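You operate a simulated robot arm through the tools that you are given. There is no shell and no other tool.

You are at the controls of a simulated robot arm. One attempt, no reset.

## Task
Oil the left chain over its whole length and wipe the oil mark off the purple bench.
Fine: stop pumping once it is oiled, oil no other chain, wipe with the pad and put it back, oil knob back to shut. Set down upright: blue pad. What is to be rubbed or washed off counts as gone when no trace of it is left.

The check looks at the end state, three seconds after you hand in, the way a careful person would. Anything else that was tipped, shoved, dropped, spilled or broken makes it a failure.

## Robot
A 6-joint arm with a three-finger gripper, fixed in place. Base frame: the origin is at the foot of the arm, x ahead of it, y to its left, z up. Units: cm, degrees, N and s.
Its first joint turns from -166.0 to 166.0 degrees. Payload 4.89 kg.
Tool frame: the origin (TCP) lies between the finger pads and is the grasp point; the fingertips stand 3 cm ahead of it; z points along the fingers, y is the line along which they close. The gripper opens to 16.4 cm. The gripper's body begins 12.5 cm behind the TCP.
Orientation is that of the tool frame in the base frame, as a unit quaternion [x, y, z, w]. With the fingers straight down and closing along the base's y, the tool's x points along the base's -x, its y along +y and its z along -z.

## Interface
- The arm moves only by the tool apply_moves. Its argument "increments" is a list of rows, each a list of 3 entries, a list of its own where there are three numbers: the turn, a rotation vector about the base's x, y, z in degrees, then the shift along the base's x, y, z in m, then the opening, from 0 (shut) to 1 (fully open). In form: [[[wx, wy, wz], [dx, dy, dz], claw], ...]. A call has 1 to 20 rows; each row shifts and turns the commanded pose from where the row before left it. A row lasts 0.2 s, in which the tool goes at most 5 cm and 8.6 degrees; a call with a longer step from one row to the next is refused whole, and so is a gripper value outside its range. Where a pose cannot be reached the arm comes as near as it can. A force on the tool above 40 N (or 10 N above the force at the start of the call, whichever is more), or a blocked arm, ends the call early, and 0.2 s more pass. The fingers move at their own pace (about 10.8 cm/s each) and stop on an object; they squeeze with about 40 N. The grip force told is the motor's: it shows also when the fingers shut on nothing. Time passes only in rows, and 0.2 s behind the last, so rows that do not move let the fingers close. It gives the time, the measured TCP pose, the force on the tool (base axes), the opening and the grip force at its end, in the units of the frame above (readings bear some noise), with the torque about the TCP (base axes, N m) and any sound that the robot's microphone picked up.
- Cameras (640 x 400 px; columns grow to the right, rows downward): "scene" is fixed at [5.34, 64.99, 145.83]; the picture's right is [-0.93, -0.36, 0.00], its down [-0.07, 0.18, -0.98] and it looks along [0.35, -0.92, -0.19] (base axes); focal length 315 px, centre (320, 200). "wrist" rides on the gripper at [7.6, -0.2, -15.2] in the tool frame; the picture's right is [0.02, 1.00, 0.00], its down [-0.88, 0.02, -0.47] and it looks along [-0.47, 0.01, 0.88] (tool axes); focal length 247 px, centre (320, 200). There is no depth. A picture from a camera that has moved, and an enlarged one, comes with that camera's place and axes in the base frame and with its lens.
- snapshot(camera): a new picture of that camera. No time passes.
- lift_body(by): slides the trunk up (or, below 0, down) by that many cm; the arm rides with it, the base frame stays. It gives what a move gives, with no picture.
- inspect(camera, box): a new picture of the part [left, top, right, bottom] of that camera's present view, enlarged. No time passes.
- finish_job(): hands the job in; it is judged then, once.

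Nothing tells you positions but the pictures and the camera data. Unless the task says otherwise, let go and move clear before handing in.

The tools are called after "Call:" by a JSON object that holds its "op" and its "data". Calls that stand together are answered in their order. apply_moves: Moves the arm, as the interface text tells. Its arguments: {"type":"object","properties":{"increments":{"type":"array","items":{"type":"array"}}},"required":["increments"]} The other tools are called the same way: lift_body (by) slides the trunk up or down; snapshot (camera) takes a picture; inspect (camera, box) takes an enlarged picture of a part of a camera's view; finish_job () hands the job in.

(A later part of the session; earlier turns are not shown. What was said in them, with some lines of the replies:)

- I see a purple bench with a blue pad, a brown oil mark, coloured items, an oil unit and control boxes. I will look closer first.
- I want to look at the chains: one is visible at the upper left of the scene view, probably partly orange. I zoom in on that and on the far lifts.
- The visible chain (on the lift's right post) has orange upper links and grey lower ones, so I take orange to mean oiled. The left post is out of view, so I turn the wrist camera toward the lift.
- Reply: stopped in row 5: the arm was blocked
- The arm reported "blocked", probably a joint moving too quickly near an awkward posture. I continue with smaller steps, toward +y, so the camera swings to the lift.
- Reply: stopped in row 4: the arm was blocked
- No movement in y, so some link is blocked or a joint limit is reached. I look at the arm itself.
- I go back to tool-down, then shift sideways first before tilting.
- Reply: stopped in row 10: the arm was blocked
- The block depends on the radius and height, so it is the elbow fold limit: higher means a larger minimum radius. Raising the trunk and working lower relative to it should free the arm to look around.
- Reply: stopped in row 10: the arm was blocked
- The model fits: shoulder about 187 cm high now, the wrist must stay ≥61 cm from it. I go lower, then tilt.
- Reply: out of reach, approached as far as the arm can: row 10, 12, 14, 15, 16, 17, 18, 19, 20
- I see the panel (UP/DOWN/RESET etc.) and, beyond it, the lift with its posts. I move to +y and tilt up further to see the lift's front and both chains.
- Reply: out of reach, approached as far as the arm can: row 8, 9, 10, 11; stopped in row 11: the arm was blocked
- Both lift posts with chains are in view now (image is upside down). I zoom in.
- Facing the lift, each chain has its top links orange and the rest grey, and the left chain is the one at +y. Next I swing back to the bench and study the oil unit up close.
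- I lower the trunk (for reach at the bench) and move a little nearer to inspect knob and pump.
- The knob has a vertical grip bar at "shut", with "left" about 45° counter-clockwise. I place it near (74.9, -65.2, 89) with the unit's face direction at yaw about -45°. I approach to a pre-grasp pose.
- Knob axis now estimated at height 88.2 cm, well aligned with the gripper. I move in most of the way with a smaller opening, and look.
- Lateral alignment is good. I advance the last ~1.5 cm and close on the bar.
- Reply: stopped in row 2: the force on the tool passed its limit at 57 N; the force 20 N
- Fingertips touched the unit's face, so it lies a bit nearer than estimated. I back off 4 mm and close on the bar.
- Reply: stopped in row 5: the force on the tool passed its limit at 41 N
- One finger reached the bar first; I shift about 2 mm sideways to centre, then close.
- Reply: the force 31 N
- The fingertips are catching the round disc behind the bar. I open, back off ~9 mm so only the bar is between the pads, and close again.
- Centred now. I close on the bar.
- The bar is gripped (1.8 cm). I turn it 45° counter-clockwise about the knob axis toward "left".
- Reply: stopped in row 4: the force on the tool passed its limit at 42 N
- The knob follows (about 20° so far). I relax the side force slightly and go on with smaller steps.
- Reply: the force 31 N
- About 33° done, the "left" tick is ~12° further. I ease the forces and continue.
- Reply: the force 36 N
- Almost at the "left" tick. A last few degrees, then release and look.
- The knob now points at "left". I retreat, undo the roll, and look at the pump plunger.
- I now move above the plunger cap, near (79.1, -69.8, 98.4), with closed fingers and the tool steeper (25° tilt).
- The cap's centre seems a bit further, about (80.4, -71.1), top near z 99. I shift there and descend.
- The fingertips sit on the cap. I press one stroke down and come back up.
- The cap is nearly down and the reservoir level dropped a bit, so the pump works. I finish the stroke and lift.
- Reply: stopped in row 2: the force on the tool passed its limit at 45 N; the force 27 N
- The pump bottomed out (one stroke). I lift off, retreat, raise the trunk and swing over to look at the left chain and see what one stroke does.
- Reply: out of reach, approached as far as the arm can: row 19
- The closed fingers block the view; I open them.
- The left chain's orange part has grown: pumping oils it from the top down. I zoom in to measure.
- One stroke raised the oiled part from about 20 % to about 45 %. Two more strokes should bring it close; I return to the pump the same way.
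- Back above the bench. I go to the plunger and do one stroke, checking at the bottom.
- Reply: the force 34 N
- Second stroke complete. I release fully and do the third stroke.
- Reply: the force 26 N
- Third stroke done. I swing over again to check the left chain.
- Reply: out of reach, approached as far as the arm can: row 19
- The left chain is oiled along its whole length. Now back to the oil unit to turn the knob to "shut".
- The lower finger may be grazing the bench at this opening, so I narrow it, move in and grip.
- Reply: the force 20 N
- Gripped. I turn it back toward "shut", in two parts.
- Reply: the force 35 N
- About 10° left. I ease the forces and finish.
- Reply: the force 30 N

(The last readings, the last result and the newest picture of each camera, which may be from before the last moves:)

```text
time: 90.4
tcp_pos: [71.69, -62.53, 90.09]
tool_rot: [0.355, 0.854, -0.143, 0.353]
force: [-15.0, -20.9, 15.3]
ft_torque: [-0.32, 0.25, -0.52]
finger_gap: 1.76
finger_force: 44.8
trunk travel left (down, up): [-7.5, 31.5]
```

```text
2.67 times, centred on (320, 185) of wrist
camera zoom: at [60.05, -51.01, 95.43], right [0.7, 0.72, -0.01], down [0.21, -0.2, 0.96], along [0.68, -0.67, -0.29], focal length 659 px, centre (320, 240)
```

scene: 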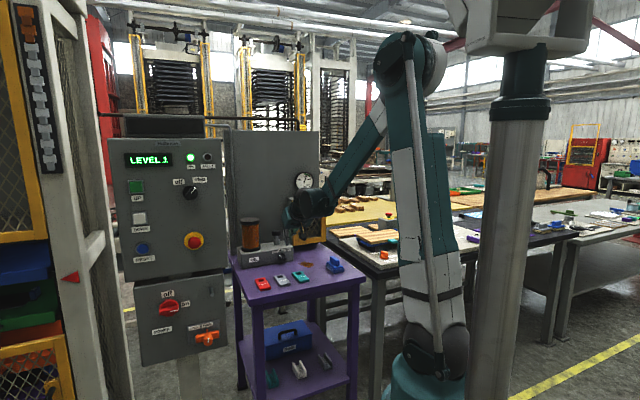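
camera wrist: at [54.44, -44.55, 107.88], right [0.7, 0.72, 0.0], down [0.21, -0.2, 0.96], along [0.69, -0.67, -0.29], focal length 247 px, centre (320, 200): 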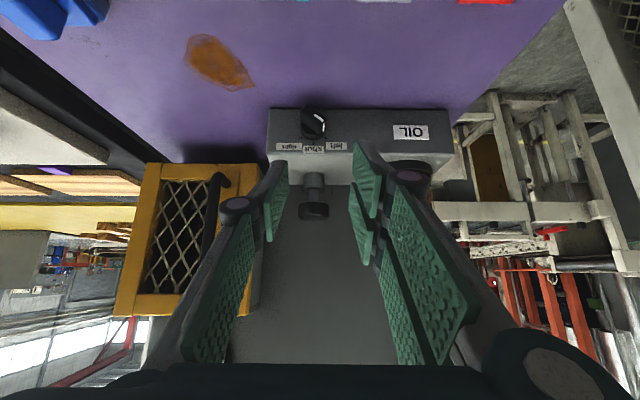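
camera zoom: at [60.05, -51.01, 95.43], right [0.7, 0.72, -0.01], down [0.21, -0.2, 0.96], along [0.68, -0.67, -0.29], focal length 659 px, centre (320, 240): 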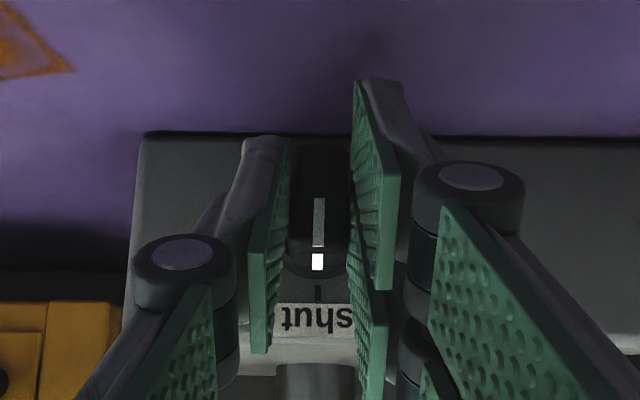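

The knob points at the "shut" tick. I release and retreat, then check it and look at the pad.

Call:
{"op": "apply_moves", "data": {"increments": [[[0, 0, 0], [0.0003, 0.0003, 0], 0.08], [[0, 0, 0], [0, 0, 0], 0.2], [[0, 0, 0], [0, 0, 0], 0.3], [[0, 0, 0], [-0.012, 0.012, 0], 0.3], [[0, 0, 0], [-0.02, 0.02, 0.01], 0.3], [[0, 0, 0], [-0.02, 0.02, 0.02], 0.3], [[0, 0, 0], [-0.02, 0.02, 0.03], 0.3], [[0, 0, 0], [-0.02, 0.02, 0.03], 0.3], [[0, 0, 0], [-0.01, 0.01, 0.03], 0.3], [[0, 0, 0], [0, 0, 0], 0.3]]}}

Call:
{"op": "snapshot", "data": {"camera": "wrist"}}

Call:
{"op": "inspect", "data": {"camera": "scene", "box": [220, 200, 370, 300]}}

Call:
{"op": "inspect", "data": {"camera": "wrist", "box": [220, 60, 420, 200]}}

```text
time: 92.6
tcp_pos: [61.76, -51.81, 102.33]
tool_rot: [0.354, 0.854, -0.143, 0.353]
force: [0.2, -0.1, -0.2]
ft_torque: [0.01, -0.03, 0.02]
finger_gap: 4.93
finger_force: 0.1
trunk travel left (down, up): [-7.5, 31.5]
```

```text
taken
camera wrist: at [50.13, -40.58, 107.52], right [0.7, 0.72, -0.01], down [0.21, -0.19, 0.96], along [0.68, -0.67, -0.29], focal length 247 px, centre (320, 200)
```

wrist: 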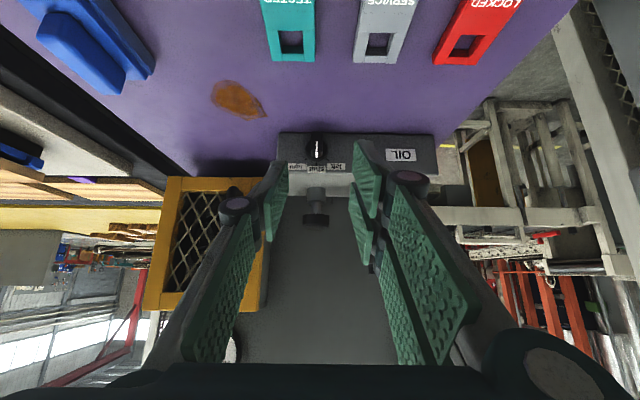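

```text
4.00 times, centred on (295, 250) of scene
camera zoom: at [5.34, 64.99, 145.83], right [-0.93, -0.36, 0.0], down [-0.07, 0.18, -0.98], along [0.35, -0.92, -0.19], focal length 1258 px, centre (420, 0)
```

zoom: 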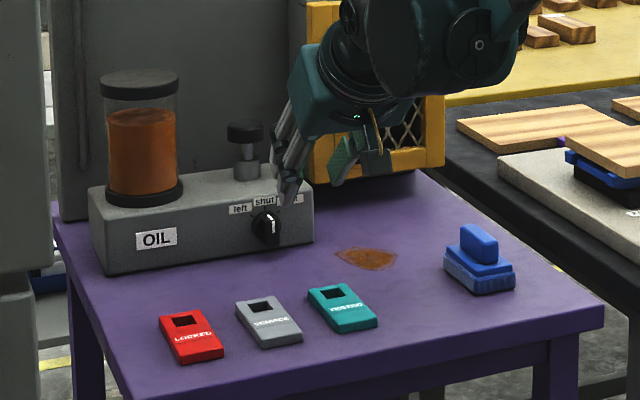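

```text
2.86 times, centred on (320, 130) of wrist
camera zoom: at [50.13, -40.58, 107.52], right [0.7, 0.72, -0.01], down [0.21, -0.19, 0.96], along [0.68, -0.67, -0.29], focal length 706 px, centre (320, 400)
```

zoom: 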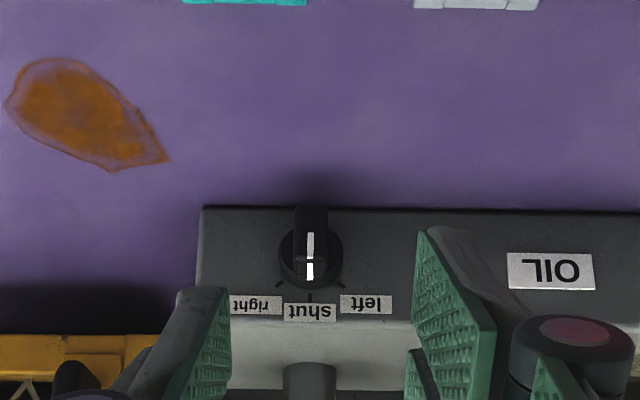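

Knob is at shut. Next the blue pad near (47.5, -68): I move above it with the tool nearly vertical to see its orientation.

Call:
{"op": "apply_moves", "data": {"increments": [[[4.98, 4.92, 0], [-0.01, 0, 0.03], 0.5], [[4.98, 4.92, 0], [-0.026, -0.03, 0.01], 0.7], [[4.98, 4.92, 0], [-0.026, -0.03, 0], 0.7], [[4.98, 4.92, 0], [-0.026, -0.03, 0], 0.7], [[4.98, 4.92, 0], [-0.026, -0.03, 0], 0.7], [[4.98, 4.92, 0], [-0.028, -0.035, 0], 0.7], [[0, 0, 0], [0, 0, 0], 0.7]]}}

Call:
{"op": "snapshot", "data": {"camera": "wrist"}}

Call:
{"op": "inspect", "data": {"camera": "scene", "box": [290, 230, 370, 290]}}

```text
time: 94.2
tcp_pos: [47.36, -67.76, 106.04]
tool_rot: [0.385, 0.923, -0.007, 0.024]
force: [0.0, 0.8, 0.2]
ft_torque: [-0.04, 0.08, 0.01]
finger_gap: 11.47
finger_force: 0.0
trunk travel left (down, up): [-7.5, 31.5]
```

```text
taken
camera wrist: at [41.24, -61.94, 120.75], right [0.7, 0.72, 0.01], down [0.61, -0.6, 0.52], along [0.37, -0.36, -0.86], focal length 247 px, centre (320, 200)
```

wrist: 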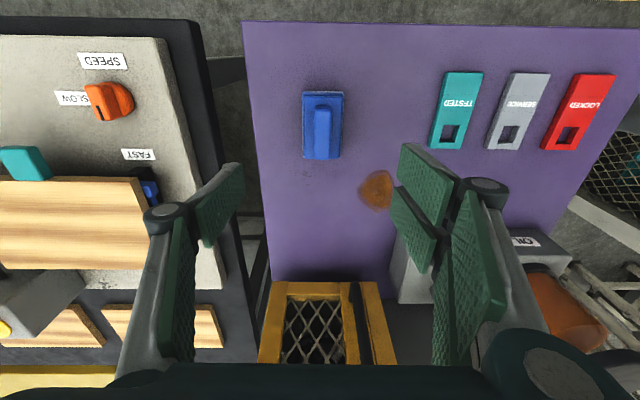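

```text
6.67 times, centred on (330, 260) of scene
camera zoom: at [5.34, 64.99, 145.83], right [-0.93, -0.36, 0.0], down [-0.07, 0.18, -0.98], along [0.35, -0.92, -0.19], focal length 2097 px, centre (253, -200)
```

zoom: 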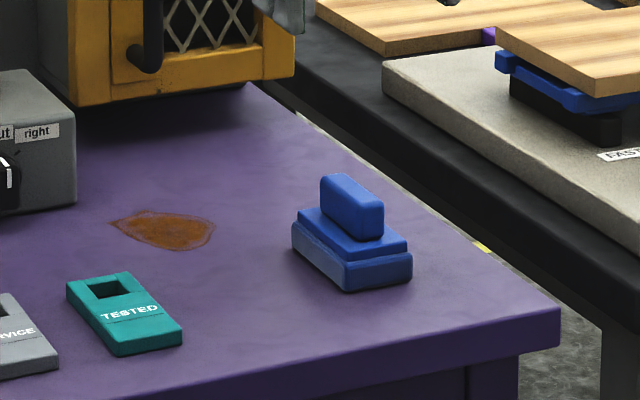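

The pad's handle runs along the bench depth, so the present gripper yaw fits. I straighten the tool, centre and descend.

Call:
{"op": "apply_moves", "data": {"increments": [[[2.0, 2.0, 0], [0.003, 0.002, -0.02], 0.4], [[0, 0, 0], [0, 0, -0.03], 0.4], [[0, 0, 0], [0, 0, -0.03], 0.4], [[0, 0, 0], [0, 0, -0.02], 0.4], [[0, 0, 0], [0, 0, 0], 0.4]]}}

Call:
{"op": "snapshot", "data": {"camera": "wrist"}}

Call:
{"op": "inspect", "data": {"camera": "scene", "box": [290, 220, 370, 290]}}

```text
time: 95.4
tcp_pos: [47.88, -67.48, 96.25]
tool_rot: [0.385, 0.923, 0.002, 0.002]
force: [0.1, -0.2, 0.0]
ft_torque: [0.01, 0.01, 0.01]
finger_gap: 6.56
finger_force: 0.1
trunk travel left (down, up): [-7.5, 31.5]
```

```text
taken
camera wrist: at [42.32, -62.1, 111.24], right [0.7, 0.72, 0.01], down [0.63, -0.61, 0.47], along [0.34, -0.33, -0.88], focal length 247 px, centre (320, 200)
```

wrist: 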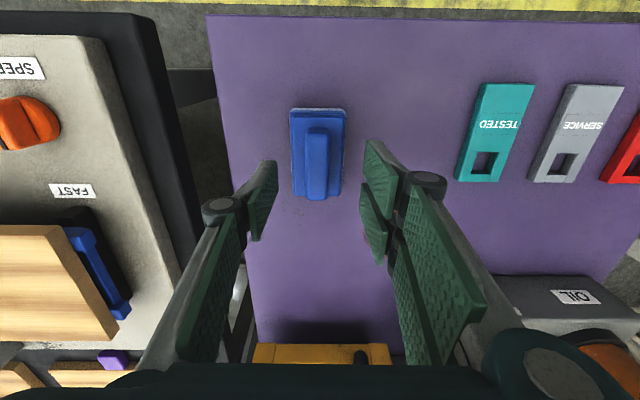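

```text
5.71 times, centred on (330, 255) of scene
camera zoom: at [5.34, 64.99, 145.83], right [-0.93, -0.36, 0.0], down [-0.07, 0.18, -0.98], along [0.35, -0.92, -0.19], focal length 1798 px, centre (263, -114)
```

zoom: 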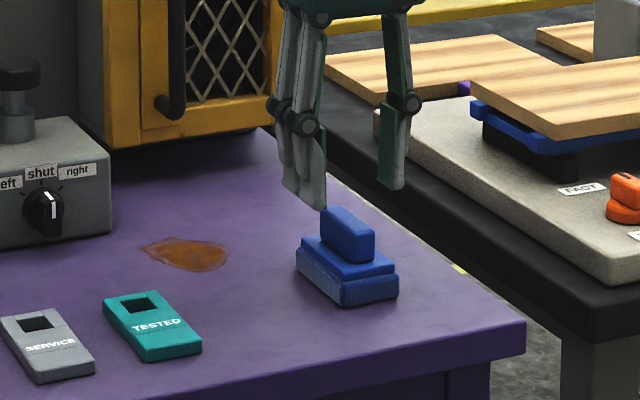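

Well aligned; a few mm correction, then down to the handle and close.

Call:
{"op": "apply_moves", "data": {"increments": [[[0, 0, 0], [-0.004, 0.0014, -0.01], 0.35], [[0, 0, 0], [0, 0, -0.02], 0.35], [[0, 0, 0], [0, 0, -0.012], 0.35], [[0, 0, 0], [0, 0, -0.005], 0.35], [[0, 0, 0], [0, 0, 0], 0.35]]}}

Call:
{"op": "inspect", "data": {"camera": "scene", "box": [290, 220, 370, 290]}}

Call:
{"op": "snapshot", "data": {"camera": "wrist"}}

```text
time: 96.6
tcp_pos: [47.39, -67.2, 91.46]
tool_rot: [0.385, 0.923, 0.003, 0.003]
force: [-0.3, -0.1, 0.9]
ft_torque: [0.0, 0.02, 0.0]
finger_gap: 5.75
finger_force: 0.1
trunk travel left (down, up): [-7.5, 31.5]
```

```text
5.71 times, centred on (330, 255) of scene
camera zoom: at [5.34, 64.99, 145.83], right [-0.93, -0.36, 0.0], down [-0.07, 0.18, -0.98], along [0.35, -0.92, -0.19], focal length 1798 px, centre (263, -114)
```

zoom: 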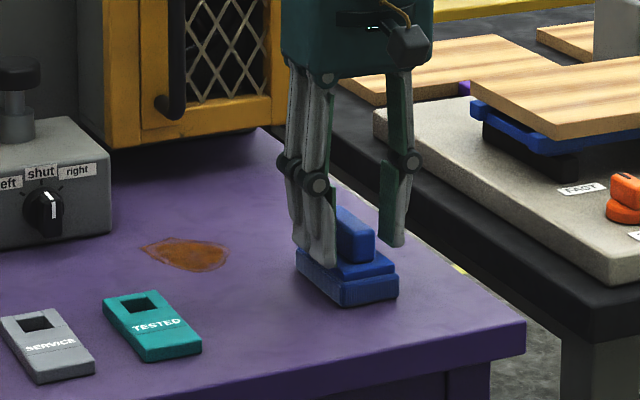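

```text
taken
camera wrist: at [41.76, -61.88, 106.52], right [0.7, 0.72, 0.01], down [0.63, -0.61, 0.47], along [0.34, -0.33, -0.88], focal length 247 px, centre (320, 200)
```

wrist: 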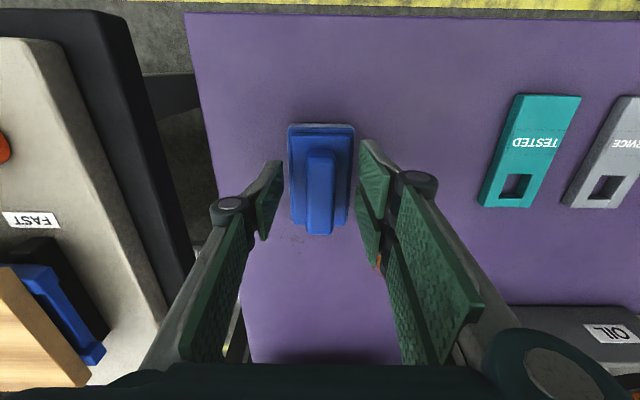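

Call:
{"op": "apply_moves", "data": {"increments": [[[0, 0, 0], [0, 0, 0], 0.25], [[0, 0, 0], [0, 0, 0], 0.15], [[0, 0, 0], [0, 0, 0], 0.08], [[0, 0, 0], [0, 0, 0], 0.08], [[0, 0, 0], [0, 0, 0], 0.08]]}}

Call:
{"op": "inspect", "data": {"camera": "scene", "box": [290, 220, 370, 290]}}

Call:
{"op": "snapshot", "data": {"camera": "wrist"}}

```text
time: 97.8
tcp_pos: [47.36, -67.23, 91.41]
tool_rot: [0.385, 0.923, 0.003, 0.002]
force: [0.8, 0.4, -0.3]
ft_torque: [-0.04, -0.05, 0.03]
finger_gap: 2.16
finger_force: 40.2
trunk travel left (down, up): [-7.5, 31.5]
```

```text
5.71 times, centred on (330, 255) of scene
camera zoom: at [5.34, 64.99, 145.83], right [-0.93, -0.36, 0.0], down [-0.07, 0.18, -0.98], along [0.35, -0.92, -0.19], focal length 1798 px, centre (263, -114)
```

zoom: 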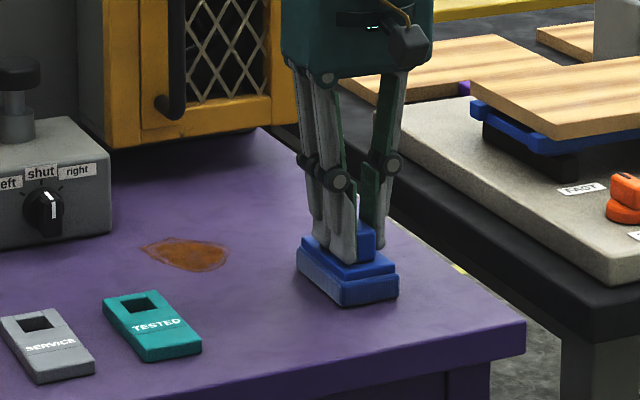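

```text
taken
camera wrist: at [41.76, -61.89, 106.53], right [0.7, 0.72, 0.01], down [0.63, -0.61, 0.47], along [0.34, -0.33, -0.88], focal length 247 px, centre (320, 200)
```

wrist: 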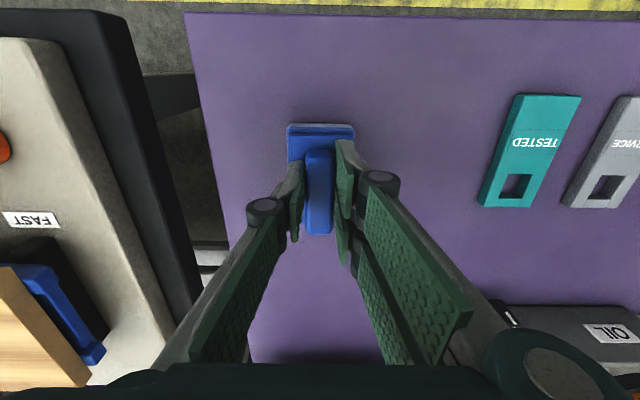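

The pad is gripped; its home is TCP (47.36, -67.23, 91.41). The mark spans about e -8…-1, f 89…97.5 in bench axes; I lift the pad slightly, carry it over and set it on the mark.

Call:
{"op": "apply_moves", "data": {"increments": [[[0, 0, 0], [0, 0, 0.02], 0.08], [[0, 0, 0], [0.031, -0.0043, 0.005], 0.08], [[0, 0, 0], [0.031, -0.0043, 0], 0.08], [[0, 0, 0], [0.031, -0.0043, 0], 0.08], [[0, 0, 0], [0.031, -0.0041, 0], 0.08], [[0, 0, 0], [0, 0, -0.015], 0.08], [[0, 0, 0], [0, 0, 0], 0.08]]}}

Call:
{"op": "snapshot", "data": {"camera": "wrist"}}

Call:
{"op": "inspect", "data": {"camera": "scene", "box": [270, 210, 370, 290]}}

```text
time: 99.4
tcp_pos: [59.82, -69.02, 92.55]
tool_rot: [0.385, 0.923, 0.003, 0.003]
force: [-1.2, 0.6, -1.2]
ft_torque: [0.05, 0.02, -0.06]
finger_gap: 2.12
finger_force: 39.8
trunk travel left (down, up): [-7.5, 31.5]
```

```text
taken
camera wrist: at [54.09, -63.72, 107.6], right [0.7, 0.72, 0.01], down [0.63, -0.61, 0.47], along [0.34, -0.33, -0.88], focal length 247 px, centre (320, 200)
```

wrist: 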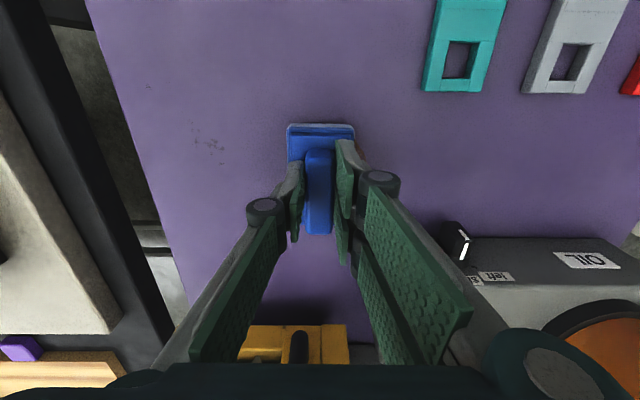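

```text
5.00 times, centred on (320, 250) of scene
camera zoom: at [5.34, 64.99, 145.83], right [-0.93, -0.36, 0.0], down [-0.07, 0.18, -0.98], along [0.35, -0.92, -0.19], focal length 1573 px, centre (320, -50)
```

zoom: 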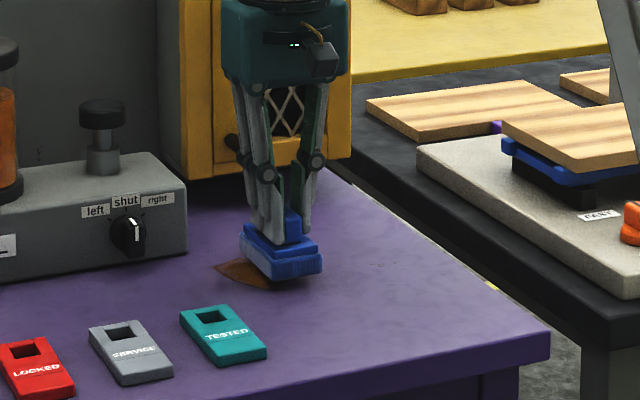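

Call:
{"op": "apply_moves", "data": {"increments": [[[0, 0, 0], [0, 0, -0.006], 0.08], [[0, 0, 0], [0, 0, -0.005], 0.08], [[0, 0, 0], [0, 0, -0.003], 0.08], [[0, 0, 0], [0, 0, 0], 0.08]]}}

```text
time: 100.4
tcp_pos: [59.82, -68.84, 91.15]
tool_rot: [0.386, 0.923, 0.002, 0.003]
force: [4.6, -5.7, 33.1]
ft_torque: [-0.2, -0.16, 0.02]
finger_gap: 2.15
finger_force: 39.7
trunk travel left (down, up): [-7.5, 31.5]
```

Contact pressure is high; I ease it a bit and wipe in strokes along the bench depth.

Call:
{"op": "apply_moves", "data": {"increments": [[[0, 0, 0], [0, 0, 0.001], 0.08], [[0, 0, 0], [0.0141, -0.0141, 0], 0.08], [[0, 0, 0], [0.0141, -0.0141, 0], 0.08], [[0, 0, 0], [0.0141, -0.0141, 0], 0.08], [[0, 0, 0], [0.0088, 0.0088, 0], 0.08], [[0, 0, 0], [0.0088, 0.0088, 0], 0.08], [[0, 0, 0], [-0.0141, 0.0141, 0], 0.08], [[0, 0, 0], [-0.0141, 0.0141, 0], 0.08], [[0, 0, 0], [-0.0141, 0.0141, 0], 0.08]]}}

Call:
{"op": "snapshot", "data": {"camera": "wrist"}}

Call:
{"op": "inspect", "data": {"camera": "scene", "box": [270, 210, 370, 290]}}

```text
time: 102.4
tcp_pos: [61.49, -67.05, 91.26]
tool_rot: [0.386, 0.923, 0.003, 0.002]
force: [-1.5, 1.6, 7.8]
ft_torque: [-0.15, -0.26, 0.03]
finger_gap: 2.12
finger_force: 39.6
trunk travel left (down, up): [-7.5, 31.5]
```

```text
taken
camera wrist: at [55.89, -61.85, 106.34], right [0.7, 0.72, 0.01], down [0.63, -0.61, 0.47], along [0.34, -0.33, -0.88], focal length 247 px, centre (320, 200)
```

wrist: 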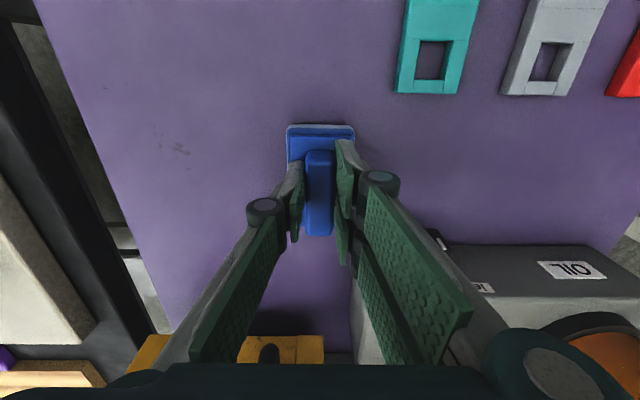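

```text
5.00 times, centred on (320, 250) of scene
camera zoom: at [5.34, 64.99, 145.83], right [-0.93, -0.36, 0.0], down [-0.07, 0.18, -0.98], along [0.35, -0.92, -0.19], focal length 1573 px, centre (320, -50)
```

zoom: 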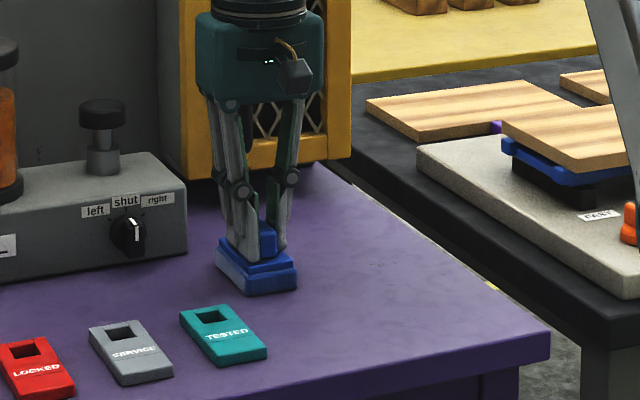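

Now a few more strokes further right and left to cover the rim, then I lift to check.

Call:
{"op": "apply_moves", "data": {"increments": [[[0, 0, 0], [0.008, 0.008, 0], 0.08], [[0, 0, 0], [0.0141, -0.0141, 0], 0.08], [[0, 0, 0], [-0.005, -0.005, 0], 0.08], [[0, 0, 0], [0.0141, -0.0141, 0], 0.08], [[0, 0, 0], [0.0141, -0.0141, 0], 0.08], [[0, 0, 0], [-0.0141, -0.0141, 0], 0.08], [[0, 0, 0], [-0.0141, -0.0141, 0], 0.08], [[0, 0, 0], [-0.0141, 0.0141, 0], 0.08], [[0, 0, 0], [-0.0141, 0.0141, 0], 0.08], [[0, 0, 0], [-0.0141, 0.0141, 0], 0.08], [[0, 0, 0], [-0.0141, 0.0141, 0], 0.08]]}}

Call:
{"op": "snapshot", "data": {"camera": "wrist"}}

Call:
{"op": "inspect", "data": {"camera": "scene", "box": [270, 210, 370, 290]}}

```text
time: 104.8
tcp_pos: [57.44, -68.3, 91.28]
tool_rot: [0.385, 0.923, 0.003, 0.002]
force: [5.4, -4.8, 30.3]
ft_torque: [-0.25, -0.25, 0.0]
finger_gap: 2.14
finger_force: 39.5
trunk travel left (down, up): [-7.5, 31.5]
```

```text
taken
camera wrist: at [51.93, -62.87, 106.25], right [0.7, 0.72, 0.01], down [0.63, -0.61, 0.47], along [0.34, -0.33, -0.88], focal length 247 px, centre (320, 200)
```

wrist: 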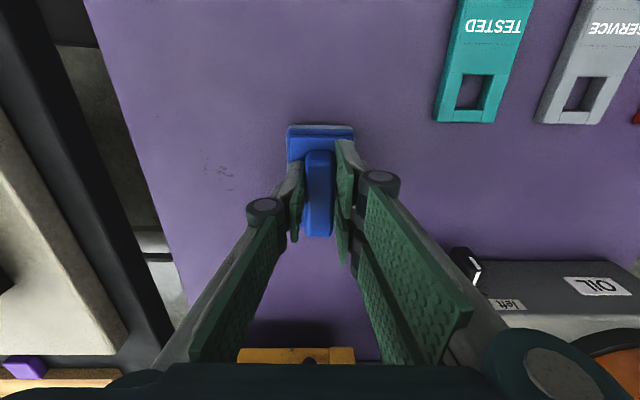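

```text
5.00 times, centred on (320, 250) of scene
camera zoom: at [5.34, 64.99, 145.83], right [-0.93, -0.36, 0.0], down [-0.07, 0.18, -0.98], along [0.35, -0.92, -0.19], focal length 1573 px, centre (320, -50)
```

zoom: 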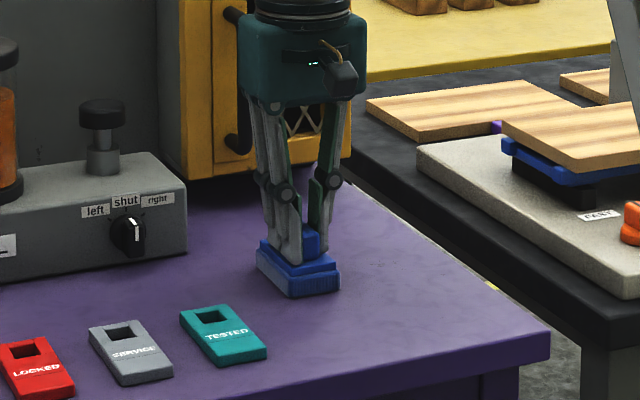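

No trace visible outside the pad. I lift and carry the pad back to its place, checking the bench before release.

Call:
{"op": "apply_moves", "data": {"increments": [[[0, 0, 0], [0, 0, 0.02], 0.08], [[0, 0, 0], [-0.034, 0.0036, 0], 0.08], [[0, 0, 0], [-0.034, 0.0036, 0], 0.08], [[0, 0, 0], [-0.0328, 0.0035, 0], 0.08], [[0, 0, 0], [0, 0, 0], 0.08]]}}

Call:
{"op": "snapshot", "data": {"camera": "wrist"}}

Call:
{"op": "inspect", "data": {"camera": "scene", "box": [270, 220, 350, 290]}}

```text
time: 106.0
tcp_pos: [47.53, -67.14, 93.28]
tool_rot: [0.385, 0.923, 0.003, 0.002]
force: [-0.2, 0.4, -1.0]
ft_torque: [0.0, 0.06, -0.04]
finger_gap: 2.13
finger_force: 40.4
trunk travel left (down, up): [-7.5, 31.5]
```

```text
taken
camera wrist: at [41.77, -61.76, 108.29], right [0.7, 0.72, 0.01], down [0.63, -0.61, 0.47], along [0.34, -0.33, -0.88], focal length 247 px, centre (320, 200)
```

wrist: 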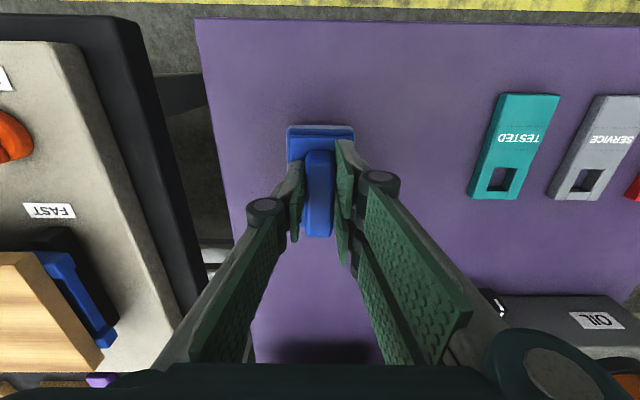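

```text
5.71 times, centred on (310, 255) of scene
camera zoom: at [5.34, 64.99, 145.83], right [-0.93, -0.36, 0.0], down [-0.07, 0.18, -0.98], along [0.35, -0.92, -0.19], focal length 1798 px, centre (377, -114)
```

zoom: 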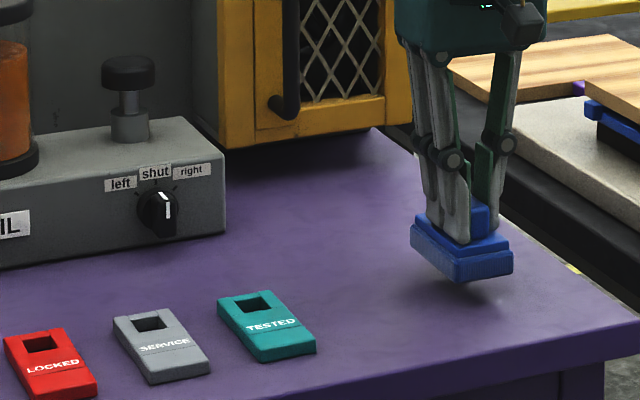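

The bench looks clean. I set the pad down gently, release and rise.

Call:
{"op": "apply_moves", "data": {"increments": [[[0, 0, 0], [-0.0015, -0.0008, -0.01], 0.08], [[0, 0, 0], [0, 0, -0.006], 0.08], [[0, 0, 0], [0, 0, -0.0022], 0.08], [[0, 0, 0], [0, 0, 0], 0.08]]}}

Call:
{"op": "apply_moves", "data": {"increments": [[[0, 0, 0], [0, 0, 0], 0.15], [[0, 0, 0], [0, 0, 0], 0.35], [[0, 0, 0], [0, 0, 0], 0.35], [[0, 0, 0], [0, 0, 0.02], 0.35], [[0, 0, 0], [0, 0, 0.04], 0.35], [[0, 0, 0], [0, 0, 0.04], 0.7], [[0, 0, 0], [0, 0, 0.04], 1], [[0, 0, 0], [0.02, 0, 0.02], 1], [[0, 0, 0], [0.03, 0, 0], 1], [[0, 0, 0], [0, 0, 0], 1]]}}

Call:
{"op": "snapshot", "data": {"camera": "wrist"}}

Call:
{"op": "inspect", "data": {"camera": "scene", "box": [220, 200, 370, 300]}}

```text
time: 107.0
tcp_pos: [47.37, -67.27, 91.29]
tool_rot: [0.385, 0.923, 0.003, 0.002]
force: [0.1, 0.3, -0.3]
ft_torque: [0.02, 0.05, 0.03]
finger_gap: 2.12
finger_force: 39.4
trunk travel left (down, up): [-7.5, 31.5]
```

```text
time: 109.2
tcp_pos: [52.45, -67.33, 107.31]
tool_rot: [0.385, 0.923, 0.003, 0.002]
force: [0.2, -0.1, 0.6]
ft_torque: [-0.03, -0.06, 0.03]
finger_gap: 16.4
finger_force: 0.0
trunk travel left (down, up): [-7.5, 31.5]
```

```text
taken
camera wrist: at [46.8, -62.03, 122.55], right [0.7, 0.72, 0.01], down [0.63, -0.61, 0.47], along [0.34, -0.33, -0.88], focal length 247 px, centre (320, 200)
```

wrist: 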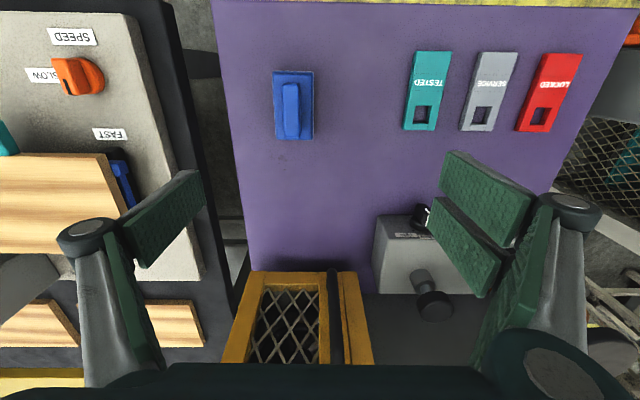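

```text
4.00 times, centred on (295, 250) of scene
camera zoom: at [5.34, 64.99, 145.83], right [-0.93, -0.36, 0.0], down [-0.07, 0.18, -0.98], along [0.35, -0.92, -0.19], focal length 1258 px, centre (420, 0)
```

zoom: 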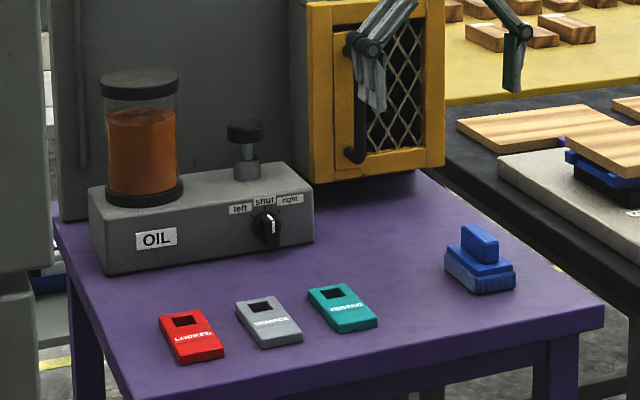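

Pad is back and the mark seems gone. I zoom in to check for traces on the bench.

Call:
{"op": "inspect", "data": {"camera": "wrist", "box": [220, 120, 440, 270]}}

Call:
{"op": "inspect", "data": {"camera": "scene", "box": [290, 245, 340, 280]}}

Call:
{"op": "inspect", "data": {"camera": "wrist", "box": [250, 50, 350, 160]}}

Call:
{"op": "inspect", "data": {"camera": "scene", "box": [270, 245, 300, 265]}}

Call:
{"op": "inspect", "data": {"camera": "scene", "box": [0, 0, 240, 200]}}

```text
2.67 times, centred on (330, 195) of wrist
camera zoom: at [46.8, -62.03, 122.55], right [0.7, 0.72, 0.01], down [0.63, -0.61, 0.47], along [0.34, -0.33, -0.88], focal length 659 px, centre (293, 213)
```

zoom: 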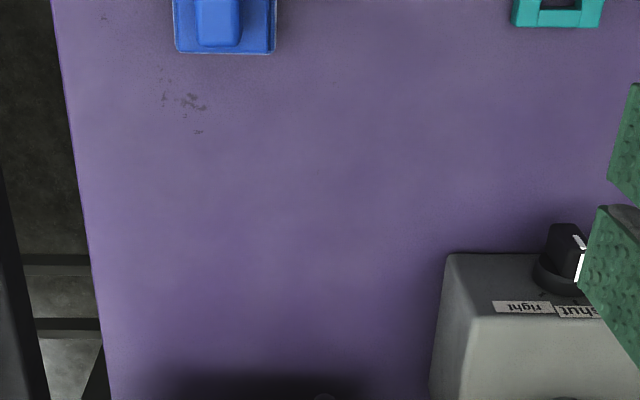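

```text
11.43 times, centred on (315, 262) of scene
camera zoom: at [5.34, 64.99, 145.83], right [-0.93, -0.36, 0.0], down [-0.07, 0.18, -0.98], along [0.35, -0.92, -0.19], focal length 3596 px, centre (377, -514)
```

zoom: 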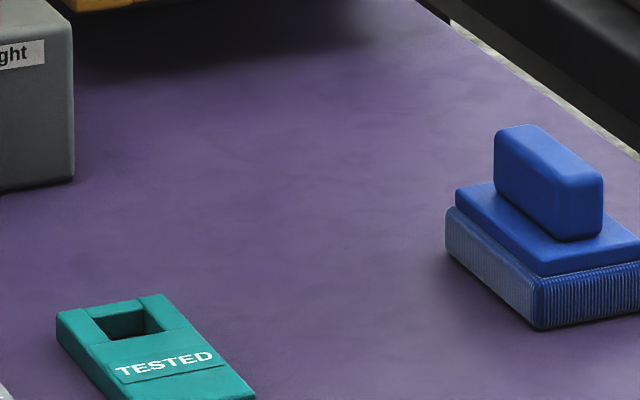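

```text
3.64 times, centred on (300, 105) of wrist
camera zoom: at [46.8, -62.03, 122.55], right [0.7, 0.72, 0.01], down [0.63, -0.61, 0.47], along [0.34, -0.33, -0.88], focal length 898 px, centre (393, 546)
```

zoom: 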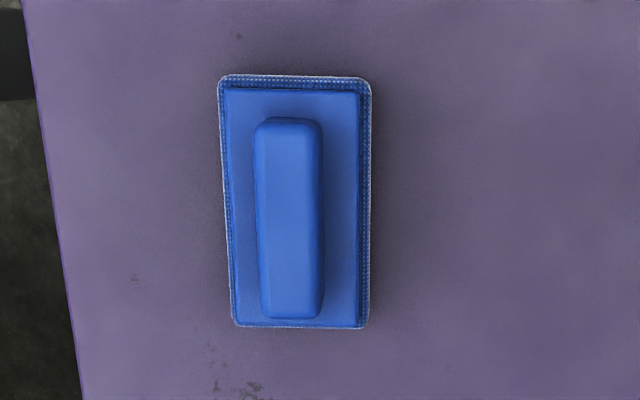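

```text
16.00 times, centred on (285, 255) of scene
camera zoom: at [5.34, 64.99, 145.83], right [-0.93, -0.36, 0.0], down [-0.07, 0.18, -0.98], along [0.35, -0.92, -0.19], focal length 5034 px, centre (880, -680)
```

zoom: 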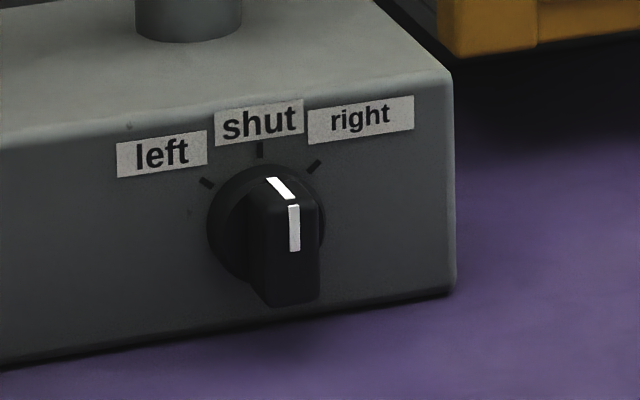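

```text
2.00 times, centred on (120, 100) of scene
camera zoom: at [5.34, 64.99, 145.83], right [-0.93, -0.36, 0.0], down [-0.07, 0.18, -0.98], along [0.35, -0.92, -0.19], focal length 629 px, centre (720, 400)
```

zoom: 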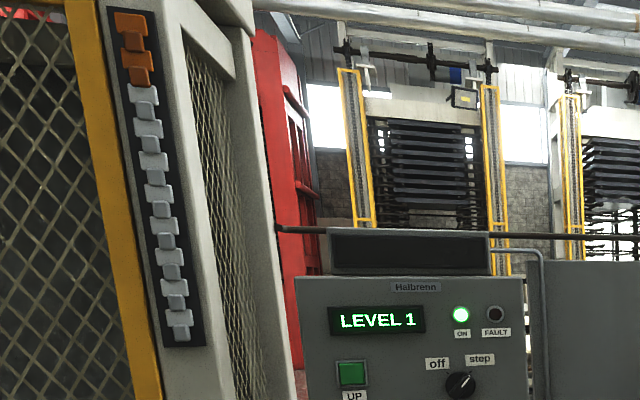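

The bench is clean: the dark specks near the pad were there before wiping. The knob is at shut, the right chain is unchanged, and the pad is upright in its place. I move the arm a little clear and hand in.

Call:
{"op": "apply_moves", "data": {"increments": [[[0, 0, 0], [-0.02, 0.02, 0.02], 1], [[0, 0, 0], [-0.02, 0.02, 0.02], 1], [[0, 0, 0], [0, 0, 0], 1]]}}

Call:
{"op": "finish_job", "data": {}}

```text
time: 110.0
tcp_pos: [48.38, -63.36, 111.44]
tool_rot: [0.385, 0.923, 0.003, 0.002]
force: [-0.3, 1.5, -1.0]
ft_torque: [-0.02, 0.03, 0.0]
finger_gap: 16.42
finger_force: 0.0
trunk travel left (down, up): [-7.5, 31.5]
```

```text
The job is handed in.
```

The left chain is oiled over its whole length, the oil mark is wiped off the purple bench, and the job is handed in. No verdict came back with the hand-in.

- **Chain:** I set the oil knob to "left" and pumped three full strokes. The wrist camera then showed every link of the left chain oiled, so I stopped. The right chain looks the same as at the start.
- **Knob:** It is back at "shut", with its line on the tick.
- **Bench:** No trace of the mark shows in the close-up views after wiping. The few dark specks near the pad look like part of the bench surface. I left them.
- **Pad:** The blue pad stands upright on the spot where I picked it up.
- **Contacts:** While turning the knob, the fingertips pressed on the front of the oil unit and the round disc behind the knob's grip bar. One finger may also have grazed the bench. Nothing looked moved or damaged afterwards.

The arm is clear of the bench with the gripper open.
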